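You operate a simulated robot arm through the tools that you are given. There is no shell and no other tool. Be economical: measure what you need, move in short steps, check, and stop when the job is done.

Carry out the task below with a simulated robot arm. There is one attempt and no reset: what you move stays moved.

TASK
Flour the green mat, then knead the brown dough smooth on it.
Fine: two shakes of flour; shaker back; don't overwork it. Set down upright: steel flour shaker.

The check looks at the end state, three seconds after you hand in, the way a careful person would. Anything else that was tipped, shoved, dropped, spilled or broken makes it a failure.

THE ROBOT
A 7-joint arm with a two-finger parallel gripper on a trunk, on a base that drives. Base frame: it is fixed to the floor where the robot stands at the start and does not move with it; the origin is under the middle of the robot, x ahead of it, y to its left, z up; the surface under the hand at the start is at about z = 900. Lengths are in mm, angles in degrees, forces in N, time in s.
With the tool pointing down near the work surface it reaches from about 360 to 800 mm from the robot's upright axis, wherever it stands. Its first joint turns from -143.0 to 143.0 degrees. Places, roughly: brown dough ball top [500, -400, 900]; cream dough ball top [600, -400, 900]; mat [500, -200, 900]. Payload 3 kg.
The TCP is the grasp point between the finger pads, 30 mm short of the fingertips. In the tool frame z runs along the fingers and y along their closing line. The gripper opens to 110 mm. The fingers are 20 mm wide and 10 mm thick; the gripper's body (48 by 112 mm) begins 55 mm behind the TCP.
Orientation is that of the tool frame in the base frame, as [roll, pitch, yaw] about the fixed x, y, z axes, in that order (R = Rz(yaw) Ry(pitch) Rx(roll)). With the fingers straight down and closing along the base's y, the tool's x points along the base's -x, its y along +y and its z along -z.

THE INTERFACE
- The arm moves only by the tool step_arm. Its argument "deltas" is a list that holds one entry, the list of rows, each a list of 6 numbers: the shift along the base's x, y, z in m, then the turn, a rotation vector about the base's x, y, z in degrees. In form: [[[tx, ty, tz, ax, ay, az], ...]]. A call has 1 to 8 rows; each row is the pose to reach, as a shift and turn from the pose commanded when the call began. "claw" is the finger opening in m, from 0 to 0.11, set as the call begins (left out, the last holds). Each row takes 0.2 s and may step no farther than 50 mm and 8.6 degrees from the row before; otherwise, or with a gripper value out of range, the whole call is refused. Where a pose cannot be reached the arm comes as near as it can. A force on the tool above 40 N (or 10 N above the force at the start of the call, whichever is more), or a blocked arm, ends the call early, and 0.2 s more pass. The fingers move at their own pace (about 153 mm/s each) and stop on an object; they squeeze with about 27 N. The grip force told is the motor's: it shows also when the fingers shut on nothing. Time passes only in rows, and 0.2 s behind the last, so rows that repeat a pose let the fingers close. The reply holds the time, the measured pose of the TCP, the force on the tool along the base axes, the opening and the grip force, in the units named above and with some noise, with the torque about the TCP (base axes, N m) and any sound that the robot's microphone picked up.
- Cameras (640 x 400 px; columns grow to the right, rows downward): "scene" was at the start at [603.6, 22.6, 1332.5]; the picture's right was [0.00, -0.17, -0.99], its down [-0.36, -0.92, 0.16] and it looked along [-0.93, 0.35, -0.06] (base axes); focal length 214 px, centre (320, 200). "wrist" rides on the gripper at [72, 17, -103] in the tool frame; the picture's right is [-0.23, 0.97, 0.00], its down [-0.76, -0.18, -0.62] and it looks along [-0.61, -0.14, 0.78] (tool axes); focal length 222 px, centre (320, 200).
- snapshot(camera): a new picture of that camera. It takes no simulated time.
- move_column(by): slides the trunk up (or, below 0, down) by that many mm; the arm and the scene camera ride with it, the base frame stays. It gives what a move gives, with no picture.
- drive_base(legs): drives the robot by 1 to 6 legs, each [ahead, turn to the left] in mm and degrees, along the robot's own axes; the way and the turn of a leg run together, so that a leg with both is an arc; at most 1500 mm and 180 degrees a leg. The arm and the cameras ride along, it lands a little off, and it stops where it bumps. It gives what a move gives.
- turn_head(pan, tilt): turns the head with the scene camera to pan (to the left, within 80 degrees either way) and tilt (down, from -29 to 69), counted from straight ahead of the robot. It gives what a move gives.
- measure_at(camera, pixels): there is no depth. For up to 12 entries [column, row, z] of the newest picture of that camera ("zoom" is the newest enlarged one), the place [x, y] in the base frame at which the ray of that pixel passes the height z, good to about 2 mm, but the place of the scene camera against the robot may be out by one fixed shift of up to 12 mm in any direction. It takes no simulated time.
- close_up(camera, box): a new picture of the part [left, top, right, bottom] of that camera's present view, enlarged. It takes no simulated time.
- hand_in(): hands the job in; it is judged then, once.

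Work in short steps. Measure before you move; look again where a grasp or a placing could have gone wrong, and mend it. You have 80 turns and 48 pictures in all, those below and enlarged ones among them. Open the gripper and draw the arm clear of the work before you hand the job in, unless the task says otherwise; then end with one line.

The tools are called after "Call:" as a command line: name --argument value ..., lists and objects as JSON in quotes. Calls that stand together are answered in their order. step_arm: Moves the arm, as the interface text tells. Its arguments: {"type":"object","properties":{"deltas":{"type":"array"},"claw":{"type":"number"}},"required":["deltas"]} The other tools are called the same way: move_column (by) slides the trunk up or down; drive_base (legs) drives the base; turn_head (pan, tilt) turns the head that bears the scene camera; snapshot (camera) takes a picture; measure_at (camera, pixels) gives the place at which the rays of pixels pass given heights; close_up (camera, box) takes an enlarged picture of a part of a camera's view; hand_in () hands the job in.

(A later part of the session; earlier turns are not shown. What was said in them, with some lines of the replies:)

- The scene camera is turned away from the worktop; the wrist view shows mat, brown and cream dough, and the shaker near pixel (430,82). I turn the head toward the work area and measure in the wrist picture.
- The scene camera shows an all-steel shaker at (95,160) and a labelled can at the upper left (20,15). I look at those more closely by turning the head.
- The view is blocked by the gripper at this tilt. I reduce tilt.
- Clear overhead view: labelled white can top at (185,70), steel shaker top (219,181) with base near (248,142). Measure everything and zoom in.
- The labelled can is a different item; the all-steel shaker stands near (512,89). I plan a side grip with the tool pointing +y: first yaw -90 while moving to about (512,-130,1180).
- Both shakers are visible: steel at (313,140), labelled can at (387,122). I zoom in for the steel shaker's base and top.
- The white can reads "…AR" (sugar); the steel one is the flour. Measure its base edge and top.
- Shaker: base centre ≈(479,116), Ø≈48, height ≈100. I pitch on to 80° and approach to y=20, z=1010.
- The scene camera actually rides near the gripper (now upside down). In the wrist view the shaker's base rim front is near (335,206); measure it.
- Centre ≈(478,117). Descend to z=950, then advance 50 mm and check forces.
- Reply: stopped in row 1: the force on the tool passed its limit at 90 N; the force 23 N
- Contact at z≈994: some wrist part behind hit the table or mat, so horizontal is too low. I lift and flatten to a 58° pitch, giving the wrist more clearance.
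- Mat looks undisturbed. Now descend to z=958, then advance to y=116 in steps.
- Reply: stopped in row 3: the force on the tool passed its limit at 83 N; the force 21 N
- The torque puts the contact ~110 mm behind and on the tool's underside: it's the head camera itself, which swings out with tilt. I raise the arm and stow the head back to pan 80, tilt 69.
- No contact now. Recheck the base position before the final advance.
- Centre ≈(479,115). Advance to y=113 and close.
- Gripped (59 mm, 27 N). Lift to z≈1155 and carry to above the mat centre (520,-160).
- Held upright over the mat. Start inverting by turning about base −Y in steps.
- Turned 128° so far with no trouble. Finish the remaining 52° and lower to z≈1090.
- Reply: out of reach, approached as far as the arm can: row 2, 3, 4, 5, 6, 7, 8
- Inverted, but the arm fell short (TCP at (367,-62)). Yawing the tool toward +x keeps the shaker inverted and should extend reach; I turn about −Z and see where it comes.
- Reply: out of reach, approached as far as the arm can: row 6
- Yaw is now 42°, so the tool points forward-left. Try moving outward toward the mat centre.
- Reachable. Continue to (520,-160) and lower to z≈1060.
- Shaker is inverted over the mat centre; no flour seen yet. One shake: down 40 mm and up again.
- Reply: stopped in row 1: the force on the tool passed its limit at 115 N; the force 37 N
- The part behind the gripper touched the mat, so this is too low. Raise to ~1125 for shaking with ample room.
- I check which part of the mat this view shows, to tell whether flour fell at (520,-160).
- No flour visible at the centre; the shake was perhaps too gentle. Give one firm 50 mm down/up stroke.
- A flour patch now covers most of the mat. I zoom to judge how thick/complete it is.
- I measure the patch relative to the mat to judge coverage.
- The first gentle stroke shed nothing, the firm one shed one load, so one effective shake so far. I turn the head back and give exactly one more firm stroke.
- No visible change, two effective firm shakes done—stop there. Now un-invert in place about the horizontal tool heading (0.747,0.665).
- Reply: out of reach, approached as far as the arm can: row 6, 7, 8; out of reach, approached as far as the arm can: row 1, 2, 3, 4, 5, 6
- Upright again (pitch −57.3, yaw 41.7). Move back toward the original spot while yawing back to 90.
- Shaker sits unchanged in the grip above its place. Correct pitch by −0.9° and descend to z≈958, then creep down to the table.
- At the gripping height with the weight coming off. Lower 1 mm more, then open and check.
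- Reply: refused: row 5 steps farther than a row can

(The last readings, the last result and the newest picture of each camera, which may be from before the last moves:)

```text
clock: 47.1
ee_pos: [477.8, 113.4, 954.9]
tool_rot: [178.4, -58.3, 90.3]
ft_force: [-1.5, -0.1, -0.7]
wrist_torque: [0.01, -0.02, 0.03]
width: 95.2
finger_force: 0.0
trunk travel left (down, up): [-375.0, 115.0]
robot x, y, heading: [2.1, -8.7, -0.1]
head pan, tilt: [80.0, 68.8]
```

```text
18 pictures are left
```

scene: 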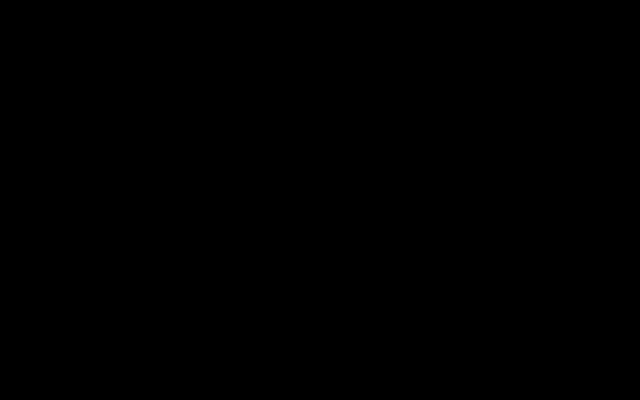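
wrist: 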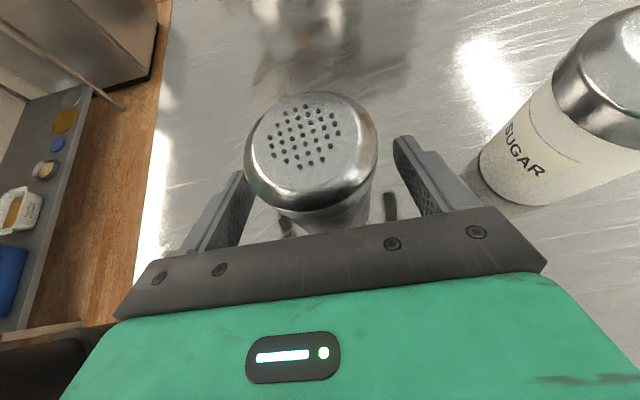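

Shaker stands upright and free between the fingers. Retreat straight back along −y, then up.

Call:
step_arm --deltas '[[[0, -0.03, 0, 0, 0, 0], [0, -0.07, 0, 0, 0, 0], [0, -0.1, 0.01, 0, 0, 0], [0, -0.11, 0.05, 0, 0, 0], [0, -0.12, 0.09, 0, 0, 0], [0, -0.13, 0.13, 0, 0, 0], [0, -0.14, 0.17, 0, 0, 0], [0, -0.14, 0.2, 0, 0, 0]]]'

Call:
step_arm --deltas '[[[0, -0.03, 0.01, -8, 0, 0], [0, -0.06, 0.02, -16, 0, 0], [0, -0.1, 0.03, -24, 0, 0], [0, -0.14, 0.04, -32, 0, 0], [0, -0.18, 0.05, -40, 0, 0], [0, -0.21, 0.05, -48, 0, 0], [0, -0.24, 0.05, -56, 0, 0], [0, -0.26, 0.05, -58.3, 0, 0]]]'

Call:
step_arm --deltas '[[[0, -0.03, 0, 0, 0, 8], [0, -0.06, 0, 0, 0, 16], [0, -0.09, 0, 0, 0, 24], [0, -0.11, 0, 0, 0, 32], [0, -0.13, 0, 0, 0, 40], [0, -0.15, 0, 0, 0, 48], [0, -0.16, 0, 0, 0, 56], [0, -0.16, 0, 0, 0, 64]]]'

Call:
step_arm --deltas '[[[0, 0, 0, 0, 0, 8], [0, 0, 0, 0, 0, 16], [0, 0, 0, 0, 0, 24], [0, 0, 0, 0, 0, 26], [0, 0, 0, 0, 0, 26]]]'

Call:
turn_head --pan 0 --tilt 35

Call:
snapshot --camera "scene"

Call:
snapshot --camera "wrist"

```text
clock: 48.9
ee_pos: [476.9, -25.1, 1158.0]
tool_rot: [178.8, -58.5, 90.1]
ft_force: [0.4, 0.1, -0.5]
wrist_torque: [0.03, 0.0, -0.02]
width: 95.1
finger_force: 0.0
trunk travel left (down, up): [-375.0, 115.0]
robot x, y, heading: [-0.7, -11.7, -0.1]
head pan, tilt: [80.0, 68.8]
```

```text
clock: 50.7
ee_pos: [478.6, -283.6, 1205.0]
tool_rot: [178.9, 0.1, 90.2]
ft_force: [0.4, 0.3, 0.2]
wrist_torque: [-0.04, 0.0, 0.03]
width: 95.0
finger_force: 0.1
trunk travel left (down, up): [-375.0, 115.0]
robot x, y, heading: [-0.9, -9.9, -0.0]
head pan, tilt: [80.0, 68.8]
```

```text
clock: 52.5
ee_pos: [479.4, -444.7, 1203.3]
tool_rot: [178.8, -0.1, 154.3]
ft_force: [-0.2, -0.1, -0.1]
wrist_torque: [-0.02, 0.03, -0.04]
width: 94.8
finger_force: 0.1
trunk travel left (down, up): [-375.0, 115.0]
robot x, y, heading: [2.2, -14.6, 0.2]
head pan, tilt: [80.0, 68.8]
```

```text
clock: 53.7
ee_pos: [479.3, -444.2, 1203.6]
tool_rot: [178.8, -0.1, -179.8]
ft_force: [0.4, 0.5, -0.5]
wrist_torque: [0.01, 0.01, -0.02]
width: 94.7
finger_force: 0.1
trunk travel left (down, up): [-375.0, 115.0]
robot x, y, heading: [-0.7, -13.4, -0.1]
head pan, tilt: [80.0, 68.8]
```

```text
clock: 55.2
ee_pos: [478.8, -444.0, 1204.8]
tool_rot: [178.7, 0.0, -179.8]
ft_force: [0.5, 1.3, 0.3]
wrist_torque: [-0.02, 0.0, 0.01]
width: 95.0
finger_force: 0.0
trunk travel left (down, up): [-375.0, 115.0]
robot x, y, heading: [2.1, -9.7, -0.1]
head pan, tilt: [0.0, 35.0]
```

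```text
17 pictures are left
```

scene: 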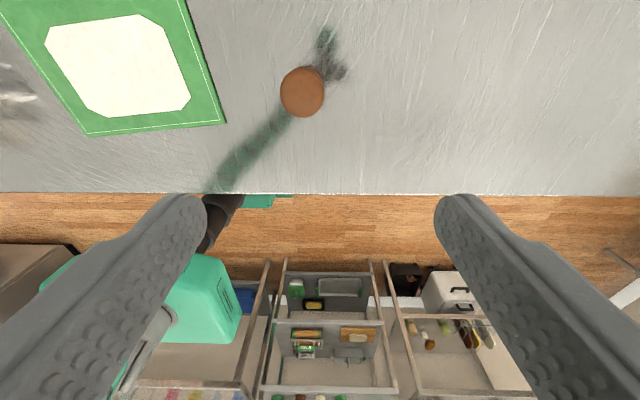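

```text
16 pictures are left
```

wrist: 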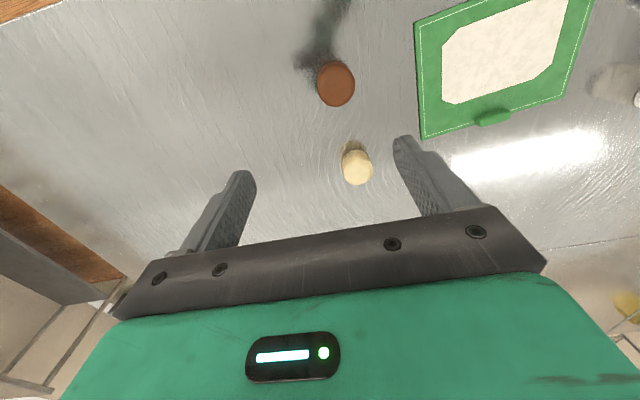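

Flour patch sits centred on the mat; brown dough at wrist (336,83), cream at (357,163). Measure both, and the mat/patch corners.

Call:
measure_at --camera "wrist" --pixels '[[336, 84, 900], [336, 84, 930], [317, 85, 915], [355, 85, 915], [343, 63, 900], [358, 166, 930], [357, 160, 900], [424, 138, 900], [558, 97, 900], [447, 103, 900], [548, 65, 900], [445, 40, 900]]'

Call:
measure_at --camera "scene" --pixels '[[302, 92, 900], [302, 92, 930], [282, 92, 920], [324, 92, 920], [302, 117, 940], [300, 68, 920], [84, 135, 900], [226, 124, 900]]'

Call:
close_up --camera "wrist" --box '[280, 40, 440, 200]'

```text
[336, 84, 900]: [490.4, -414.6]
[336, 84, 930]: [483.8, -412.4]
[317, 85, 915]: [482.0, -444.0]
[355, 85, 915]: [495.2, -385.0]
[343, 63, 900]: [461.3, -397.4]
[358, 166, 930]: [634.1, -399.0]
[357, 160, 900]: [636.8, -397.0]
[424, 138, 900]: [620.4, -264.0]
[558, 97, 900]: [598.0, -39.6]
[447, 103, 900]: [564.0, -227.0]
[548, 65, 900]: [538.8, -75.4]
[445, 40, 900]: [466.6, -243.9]
```

```text
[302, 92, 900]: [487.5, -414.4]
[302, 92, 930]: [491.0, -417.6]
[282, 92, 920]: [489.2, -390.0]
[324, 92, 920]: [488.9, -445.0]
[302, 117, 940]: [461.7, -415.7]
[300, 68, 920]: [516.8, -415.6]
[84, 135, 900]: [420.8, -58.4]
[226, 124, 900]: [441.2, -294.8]
```

```text
2.50 times, centred on (360, 120) of wrist
```

zoom: 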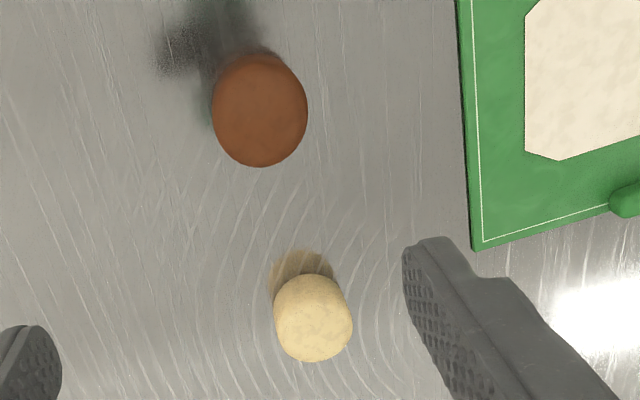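

Brown dough centre ≈(488,-414), Ø≈57. Descend over it with the fingers open and straddle it at z=938.

Call:
step_arm --deltas '[[[0.009, 0.03, -0.03, 0, 0, 0], [0.009, 0.03, -0.07, 0, 0, 0], [0.009, 0.03, -0.11, 0, 0, 0], [0.009, 0.03, -0.15, 0, 0, 0], [0.009, 0.03, -0.19, 0, 0, 0], [0.009, 0.03, -0.23, 0, 0, 0], [0.009, 0.03, -0.25, 0, 0, 0], [0.009, 0.03, -0.266, 0, 0, 0]]]'

Call:
snapshot --camera "wrist"

```text
clock: 57.0
ee_pos: [489.4, -413.2, 938.5]
tool_rot: [178.8, -0.1, -179.8]
ft_force: [0.4, -0.1, -0.1]
wrist_torque: [0.02, 0.0, -0.02]
width: 94.7
finger_force: 0.0
trunk travel left (down, up): [-375.0, 115.0]
robot x, y, heading: [-1.2, -11.1, -0.3]
head pan, tilt: [0.0, 35.0]
```

```text
14 pictures are left
```

wrist: 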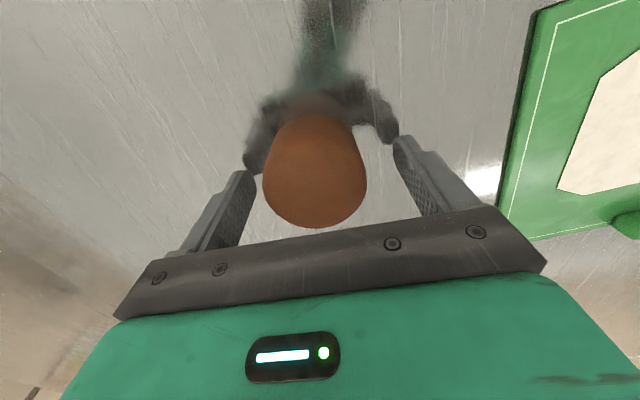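

Dough is centred between the fingers. Close on it.

Call:
step_arm --deltas '[[[0, 0, 0, 0, 0, 0], [0, 0, 0, 0, 0, 0], [0, 0, 0, 0, 0, 0]]]' --claw 0.05

Call:
step_arm --deltas '[[[0, 0, 0.02, 0, 0, 0], [0, 0, 0.05, 0, 0, 0], [0, 0, 0.08, 0, 0, 0], [0, 0, 0.1, 0, 0, 0]]]'

Call:
snapshot --camera "wrist"

```text
clock: 57.8
ee_pos: [489.5, -414.0, 938.3]
tool_rot: [178.8, -0.1, -179.8]
ft_force: [-0.1, -0.9, 1.4]
wrist_torque: [-0.12, -0.05, -0.01]
width: 57.1
finger_force: 27.0
trunk travel left (down, up): [-375.0, 115.0]
robot x, y, heading: [3.0, -11.8, -0.0]
head pan, tilt: [0.0, 35.0]
```

```text
clock: 58.8
ee_pos: [487.3, -415.0, 1038.4]
tool_rot: [178.7, 0.0, -179.8]
ft_force: [-0.1, -0.5, -1.2]
wrist_torque: [-0.03, 0.0, 0.0]
width: 56.9
finger_force: 26.8
trunk travel left (down, up): [-375.0, 115.0]
robot x, y, heading: [0.2, -13.2, 0.1]
head pan, tilt: [0.0, 35.0]
```

```text
13 pictures are left
```

wrist: 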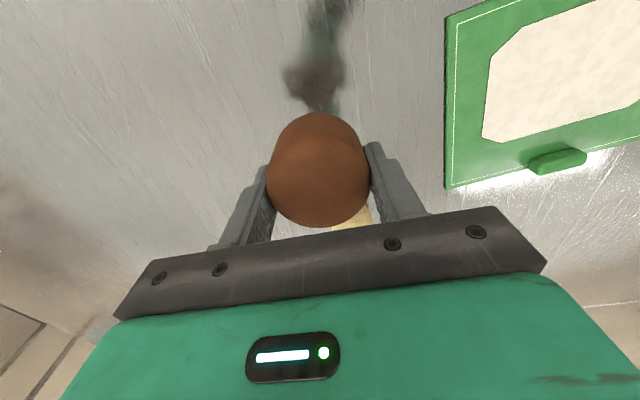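

Dough held. Carry to mat centre (515,-163) and lower toward z≈948.

Call:
step_arm --deltas '[[[0.005, 0.04, 0, 0, 0, 0], [0.01, 0.085, 0, 0, 0, 0], [0.015, 0.13, 0, 0, 0, 0], [0.02, 0.175, 0, 0, 0, 0], [0.025, 0.22, 0, 0, 0, 0], [0.028, 0.252, -0.02, 0, 0, 0], [0.028, 0.252, -0.06, 0, 0, 0], [0.028, 0.252, -0.085, 0, 0, 0]]]'

Call:
step_arm --deltas '[[[0, 0, -0.004, 0, 0, 0], [0, 0, -0.006, 0, 0, 0], [0, 0, -0.008, 0, 0, 0], [0, 0, -0.008, 0, 0, 0]]]'

```text
clock: 60.6
ee_pos: [518.1, -161.8, 952.4]
tool_rot: [178.7, -0.2, -179.8]
ft_force: [0.3, -0.2, -1.5]
wrist_torque: [0.0, 0.01, 0.01]
width: 56.8
finger_force: 26.9
trunk travel left (down, up): [-375.0, 115.0]
robot x, y, heading: [-0.9, -11.9, 0.1]
head pan, tilt: [0.0, 35.0]
```

```text
clock: 61.6
ee_pos: [515.3, -162.4, 945.1]
tool_rot: [178.9, -0.2, -179.8]
ft_force: [0.3, 1.4, -1.2]
wrist_torque: [0.02, 0.02, -0.04]
width: 56.8
finger_force: 27.3
trunk travel left (down, up): [-375.0, 115.0]
robot x, y, heading: [-2.9, -6.8, 0.0]
head pan, tilt: [0.0, 35.0]
```

Not yet bearing. Lower in 1–2 mm steps, then open.

Call:
step_arm --deltas '[[[0, 0, -0.001, 0, 0, 0], [0, 0, -0.002, 0, 0, 0], [0, 0, -0.003, 0, 0, 0], [0, 0, -0.003, 0, 0, 0]]]'

Call:
step_arm --deltas '[[[0, 0, 0, 0, 0, 0], [0, 0, 0, 0, 0, 0], [0, 0, 0, 0, 0, 0]]]' --claw 0.09

Call:
step_arm --deltas '[[[0, 0, 0.03, 0, 0, 0], [0, 0, 0.07, 0, 0, 0], [0, 0, 0.11, 0, 0, 0], [0, 0, 0.13, 0, 0, 0], [0, 0, 0.13, 0, 0, 0]]]'

Call:
snapshot --camera "wrist"

```text
clock: 62.6
ee_pos: [515.9, -161.1, 943.3]
tool_rot: [178.8, 0.1, -179.9]
ft_force: [-1.1, 2.8, 18.2]
wrist_torque: [-0.43, 0.11, -0.01]
width: 56.8
finger_force: 26.7
trunk travel left (down, up): [-375.0, 115.0]
robot x, y, heading: [1.5, -11.4, 0.3]
head pan, tilt: [0.0, 35.0]
```

```text
clock: 63.4
ee_pos: [515.2, -162.8, 942.0]
tool_rot: [178.8, 0.0, -179.7]
ft_force: [0.3, -0.2, -0.2]
wrist_torque: [-0.01, -0.02, -0.03]
width: 90.0
finger_force: 0.0
trunk travel left (down, up): [-375.0, 115.0]
robot x, y, heading: [-1.0, -10.6, 0.0]
head pan, tilt: [0.0, 35.0]
```

```text
clock: 64.6
ee_pos: [517.2, -163.3, 1072.9]
tool_rot: [178.7, 0.0, -179.9]
ft_force: [-1.6, -0.4, 0.2]
wrist_torque: [0.0, -0.04, -0.01]
width: 90.0
finger_force: 0.1
trunk travel left (down, up): [-375.0, 115.0]
robot x, y, heading: [3.6, -12.1, -0.1]
head pan, tilt: [0.0, 35.0]
```

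```text
12 pictures are left
```

wrist: 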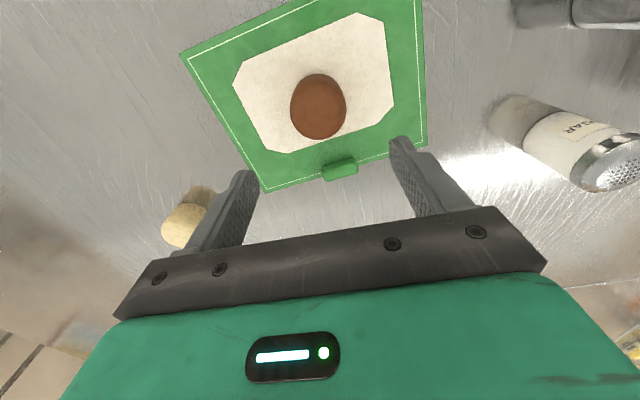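

Dough rests on the flour patch. Close the fingers and make one press straight down on its centre, watching force.

Call:
step_arm --deltas '[[[-0.001, 0, -0.03, 0, 0, 0], [-0.002, 0.001, -0.06, 0, 0, 0], [-0.002, 0.001, -0.075, 0, 0, 0], [-0.002, 0.001, -0.075, 0, 0, 0]]]' --claw 0.0

Call:
step_arm --deltas '[[[0, 0, -0.006, 0, 0, 0], [0, 0, -0.012, 0, 0, 0], [0, 0, -0.018, 0, 0, 0], [0, 0, -0.024, 0, 0, 0], [0, 0, -0.03, 0, 0, 0]]]'

Call:
snapshot --camera "wrist"

```text
clock: 65.6
ee_pos: [515.6, -160.5, 996.9]
tool_rot: [178.8, -0.2, -179.8]
ft_force: [-0.3, -0.5, 0.3]
wrist_torque: [0.01, 0.03, -0.01]
width: 0.0
finger_force: 27.2
trunk travel left (down, up): [-375.0, 115.0]
robot x, y, heading: [-0.2, -12.7, -0.4]
head pan, tilt: [0.0, 35.0]
```

```text
clock: 66.7
ee_pos: [514.7, -161.7, 976.1]
tool_rot: [178.9, 0.4, -179.9]
ft_force: [-13.0, 4.4, 35.7]
wrist_torque: [0.13, 0.57, -0.02]
width: 0.0
finger_force: 27.2
trunk travel left (down, up): [-375.0, 115.0]
robot x, y, heading: [2.2, -12.5, -0.1]
head pan, tilt: [0.0, 35.0]
stopped in row 5: the force on the tool passed its limit at 48 N (the readings are from after the stop); the commanded pose is now the measured one
```

```text
11 pictures are left
```

wrist: 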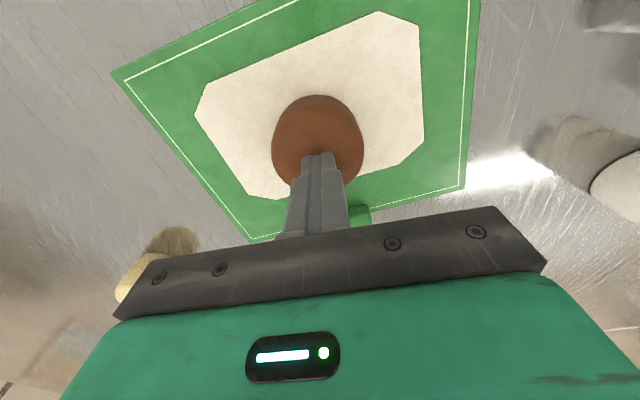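

Pressed to ~48 N at tip height 946, with a slight −x side force. Lift and look at the dough.

Call:
step_arm --deltas '[[[0, 0, 0.02, 0, 0, 0], [0, 0, 0.05, 0, 0, 0], [0, 0, 0.08, 0, 0, 0], [0, 0, 0.1, 0, 0, 0], [0, 0, 0.1, 0, 0, 0]]]'

Call:
snapshot --camera "wrist"

```text
clock: 67.9
ee_pos: [516.7, -161.7, 1074.7]
tool_rot: [178.9, 0.3, -179.7]
ft_force: [0.0, 0.1, 0.6]
wrist_torque: [-0.04, -0.02, 0.03]
width: 0.2
finger_force: 26.9
trunk travel left (down, up): [-375.0, 115.0]
robot x, y, heading: [0.7, -12.9, 0.1]
head pan, tilt: [0.0, 35.0]
```

```text
10 pictures are left
```

wrist: 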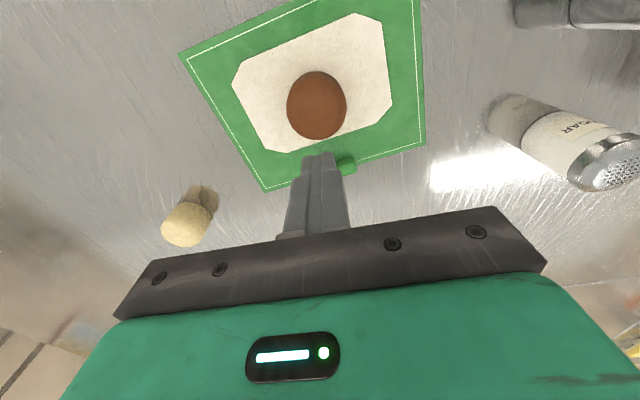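

The dough became slightly wider and flatter (286–347 px vs 290–346): press registered. Second press at same place, then close-up.

Call:
step_arm --deltas '[[[0, 0, -0.04, 0, 0, 0], [0, 0, -0.075, 0, 0, 0], [0, 0, -0.085, 0, 0, 0], [0, 0, -0.092, 0, 0, 0], [0, 0, -0.098, 0, 0, 0], [0, 0, -0.104, 0, 0, 0], [0, 0, -0.11, 0, 0, 0]]]'

Call:
step_arm --deltas '[[[0, 0, 0.02, 0, 0, 0], [0, 0, 0.05, 0, 0, 0], [0, 0, 0.08, 0, 0, 0], [0, 0, 0.1, 0, 0, 0], [0, 0, 0.1, 0, 0, 0]]]'

Call:
close_up --camera "wrist" --box '[220, 40, 420, 180]'

```text
clock: 69.5
ee_pos: [515.4, -162.7, 972.4]
tool_rot: [179.0, 0.6, -179.8]
ft_force: [-11.9, 4.1, 35.6]
wrist_torque: [0.1, 0.54, -0.04]
width: 0.0
finger_force: 27.0
trunk travel left (down, up): [-375.0, 115.0]
robot x, y, heading: [-1.1, -15.4, 0.0]
head pan, tilt: [0.0, 35.0]
stopped in row 7: the force on the tool passed its limit at 46 N (the readings are from after the stop); the commanded pose is now the measured one
```

```text
clock: 70.7
ee_pos: [515.1, -160.3, 1070.2]
tool_rot: [178.9, 0.4, -179.9]
ft_force: [-0.3, -0.2, 0.9]
wrist_torque: [-0.02, 0.01, 0.02]
width: 0.1
finger_force: 26.7
trunk travel left (down, up): [-375.0, 115.0]
robot x, y, heading: [-2.6, -11.4, -0.0]
head pan, tilt: [0.0, 35.0]
```

```text
2.86 times, centred on (320, 110) of wrist
```

zoom: 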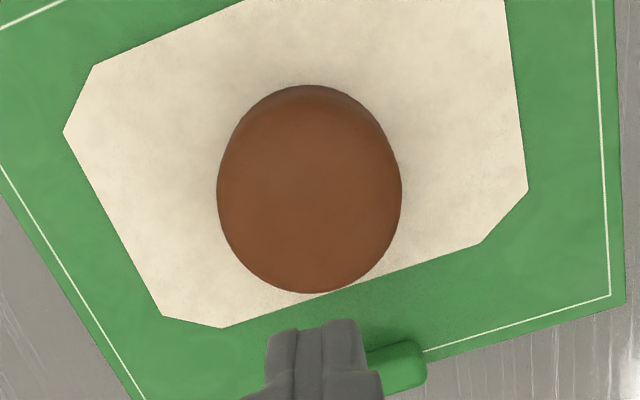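

Wider again (~65 px). Third press, then close-up again to compare.

Call:
step_arm --deltas '[[[0.001, 0, -0.04, 0, 0, 0], [0.001, 0, -0.075, 0, 0, 0], [0.001, 0, -0.085, 0, 0, 0], [0.001, 0, -0.092, 0, 0, 0], [0.001, 0, -0.098, 0, 0, 0], [0.001, 0, -0.104, 0, 0, 0], [0.001, 0, -0.11, 0, 0, 0]]]'

Call:
step_arm --deltas '[[[0, 0, 0.02, 0, 0, 0], [0, 0, 0.05, 0, 0, 0], [0, 0, 0.08, 0, 0, 0], [0, 0, 0.1, 0, 0, 0], [0, 0, 0.1, 0, 0, 0]]]'

Call:
close_up --camera "wrist" --box '[220, 40, 420, 180]'

```text
clock: 72.2
ee_pos: [517.5, -162.2, 965.7]
tool_rot: [179.0, 0.6, -179.9]
ft_force: [-11.9, 3.2, 36.2]
wrist_torque: [0.07, 0.59, 0.0]
width: 0.0
finger_force: 26.7
trunk travel left (down, up): [-375.0, 115.0]
robot x, y, heading: [3.2, -8.7, 0.1]
head pan, tilt: [0.0, 35.0]
stopped in row 7: the force on the tool passed its limit at 46 N (the readings are from after the stop); the commanded pose is now the measured one
```

```text
clock: 73.4
ee_pos: [518.7, -162.1, 1065.3]
tool_rot: [179.0, 0.4, -179.9]
ft_force: [-0.9, -0.1, -0.9]
wrist_torque: [-0.01, -0.04, 0.01]
width: 0.0
finger_force: 27.1
trunk travel left (down, up): [-375.0, 115.0]
robot x, y, heading: [-1.8, -11.5, -0.1]
head pan, tilt: [0.0, 35.0]
```

```text
2.86 times, centred on (320, 110) of wrist
```

zoom: 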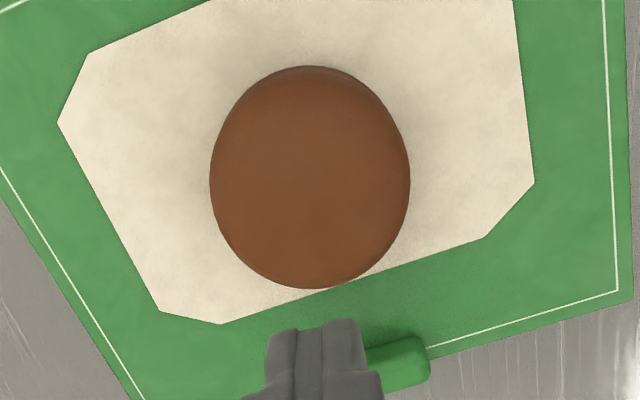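

Flatter still (~70 px), surface looks even. Fourth press and check.

Call:
step_arm --deltas '[[[-0.001, 0, -0.04, 0, 0, 0], [-0.001, 0, -0.075, 0, 0, 0], [-0.001, 0, -0.085, 0, 0, 0], [-0.001, 0, -0.092, 0, 0, 0], [-0.001, 0, -0.098, 0, 0, 0], [-0.001, 0, -0.104, 0, 0, 0], [-0.001, 0, -0.11, 0, 0, 0]]]'

Call:
step_arm --deltas '[[[0, 0, 0.02, 0, 0, 0], [0, 0, 0.05, 0, 0, 0], [0, 0, 0.08, 0, 0, 0], [0, 0, 0.105, 0, 0, 0], [0, 0, 0.105, 0, 0, 0]]]'

Call:
close_up --camera "wrist" --box '[220, 40, 420, 180]'

```text
clock: 74.8
ee_pos: [515.6, -163.3, 964.6]
tool_rot: [179.1, 0.7, -179.9]
ft_force: [-4.3, 2.8, 14.1]
wrist_torque: [0.02, 0.25, 0.0]
width: 0.0
finger_force: 26.5
trunk travel left (down, up): [-375.0, 115.0]
robot x, y, heading: [5.3, -10.8, 0.2]
head pan, tilt: [0.0, 35.0]
stopped in row 6: the force on the tool passed its limit at 47 N (the readings are from after the stop); the commanded pose is now the measured one
```

```text
clock: 76.0
ee_pos: [519.8, -161.1, 1068.3]
tool_rot: [179.0, 0.7, -179.8]
ft_force: [0.3, -0.3, -0.5]
wrist_torque: [-0.01, -0.01, -0.02]
width: 0.1
finger_force: 27.2
trunk travel left (down, up): [-375.0, 115.0]
robot x, y, heading: [-1.2, -11.7, 0.1]
head pan, tilt: [0.0, 35.0]
```

```text
2.86 times, centred on (320, 110) of wrist
```

zoom: 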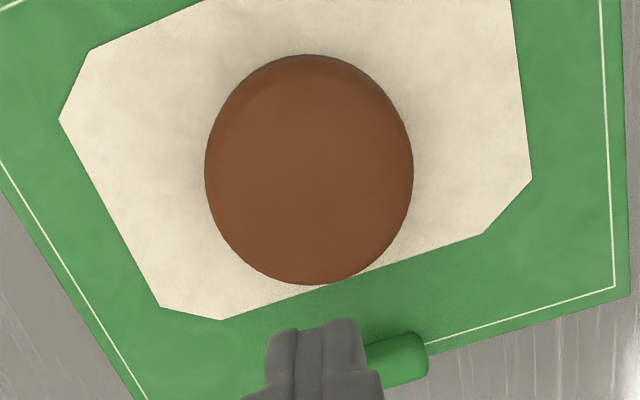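

Growth is slowing (56→60→65→70→73 px). I take a tight close-up to judge surface smoothness before deciding on more.

Call:
close_up --camera "wrist" --box '[285, 55, 370, 145]'

```text
4.44 times, centred on (328, 100) of wrist
```

zoom: 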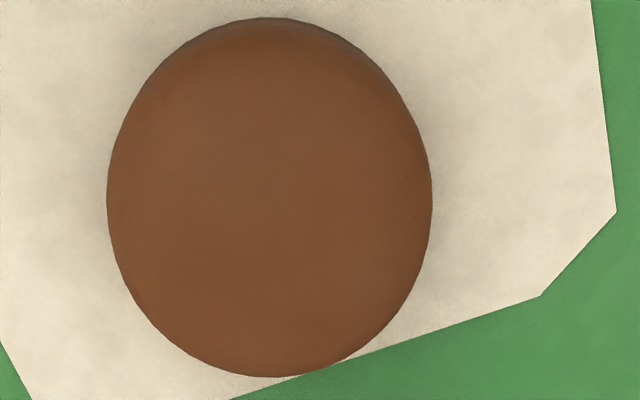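

The surface is even and unbroken. One moderate fifth press to see whether it still changes.

Call:
step_arm --deltas '[[[-0.001, 0, -0.04, 0, 0, 0], [-0.001, 0, -0.075, 0, 0, 0], [-0.001, 0, -0.09, 0, 0, 0], [-0.001, 0, -0.097, 0, 0, 0], [-0.001, 0, -0.103, 0, 0, 0], [-0.001, 0, -0.109, 0, 0, 0], [-0.001, 0, -0.115, 0, 0, 0]]]'

Call:
step_arm --deltas '[[[0, 0, 0.02, 0, 0, 0], [0, 0, 0.05, 0, 0, 0], [0, 0, 0.08, 0, 0, 0], [0, 0, 0.105, 0, 0, 0], [0, 0, 0.105, 0, 0, 0]]]'

Call:
close_up --camera "wrist" --box '[220, 40, 420, 180]'

```text
clock: 77.4
ee_pos: [516.8, -161.6, 965.3]
tool_rot: [179.1, 0.9, -179.9]
ft_force: [-8.8, 4.5, 22.6]
wrist_torque: [0.15, 0.49, -0.04]
width: 0.2
finger_force: 26.7
trunk travel left (down, up): [-375.0, 115.0]
robot x, y, heading: [0.6, -11.8, 0.0]
head pan, tilt: [0.0, 35.0]
stopped in row 7: the force on the tool passed its limit at 53 N (the readings are from after the stop); the commanded pose is now the measured one
```

```text
clock: 78.6
ee_pos: [519.1, -163.3, 1069.0]
tool_rot: [179.1, 1.0, -179.8]
ft_force: [0.5, -0.4, 0.1]
wrist_torque: [-0.01, -0.03, 0.0]
width: 0.0
finger_force: 27.0
trunk travel left (down, up): [-375.0, 115.0]
robot x, y, heading: [1.5, -10.4, 0.0]
head pan, tilt: [0.0, 35.0]
```

```text
2.86 times, centred on (320, 110) of wrist
```

zoom: 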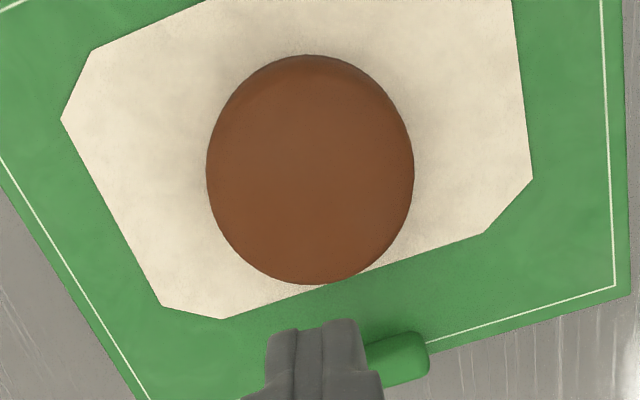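

No further change between press four and five: the dough is fully worked, so I stop. Open, draw the arm up and clear, and take a last look.

Call:
step_arm --deltas '[[[0, 0, 0.04, 0, 0, 0], [0, 0, 0.08, 0, 0, 0], [-0.02, 0, 0.12, 0, 0, 0], [-0.05, 0, 0.15, 0, 0, 0], [-0.05, 0.02, 0.17, 0, 0, 0], [-0.05, 0.06, 0.18, 0, 0, 0], [-0.05, 0.1, 0.18, 0, 0, 0], [-0.05, 0.13, 0.18, 0, 0, 0]]]' --claw 0.1

Call:
snapshot --camera "scene"

Call:
snapshot --camera "wrist"

```text
clock: 80.4
ee_pos: [468.0, -32.1, 1249.5]
tool_rot: [179.1, 1.0, 180.0]
ft_force: [0.5, -0.9, -0.8]
wrist_torque: [0.02, 0.01, 0.02]
width: 100.1
finger_force: 0.1
trunk travel left (down, up): [-375.0, 115.0]
robot x, y, heading: [1.0, -10.0, -0.0]
head pan, tilt: [0.0, 35.0]
```

```text
4 pictures are left
```

scene: 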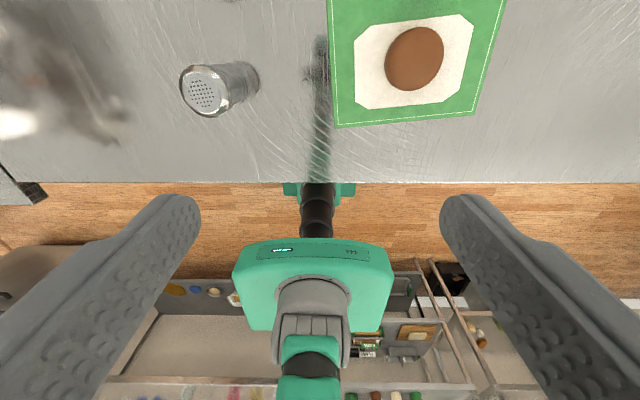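

```text
3 pictures are left
```

wrist: 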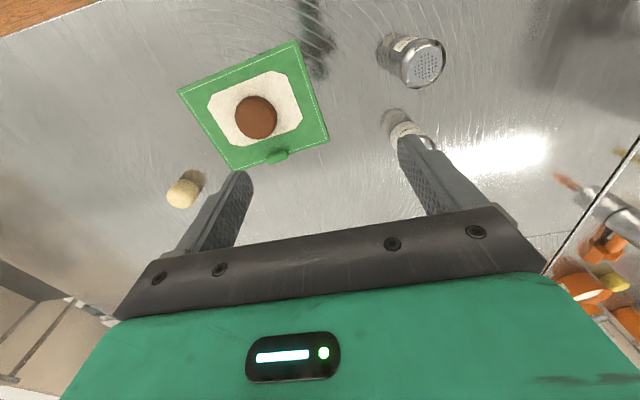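

Everything stands in place: shaker upright at its spot, sugar and cream dough untouched, brown dough smooth on the floured mat, and the arm clear with gripper open. I hand in.

Call:
hand_in

```text
The job is handed in.
```

I floured the mat and kneaded the brown dough on it until its shape stopped changing. The flour shaker is back upright in its place. I'm not certain the shake count is exactly two: I made one gentle stroke with no visible effect and two firm ones. The first firm stroke laid down all the flour I could see. While I was finding a safe arm pose, parts of the arm bumped the worktop or mat three times. Nothing tipped over, but the mat may have moved a few millimetres.
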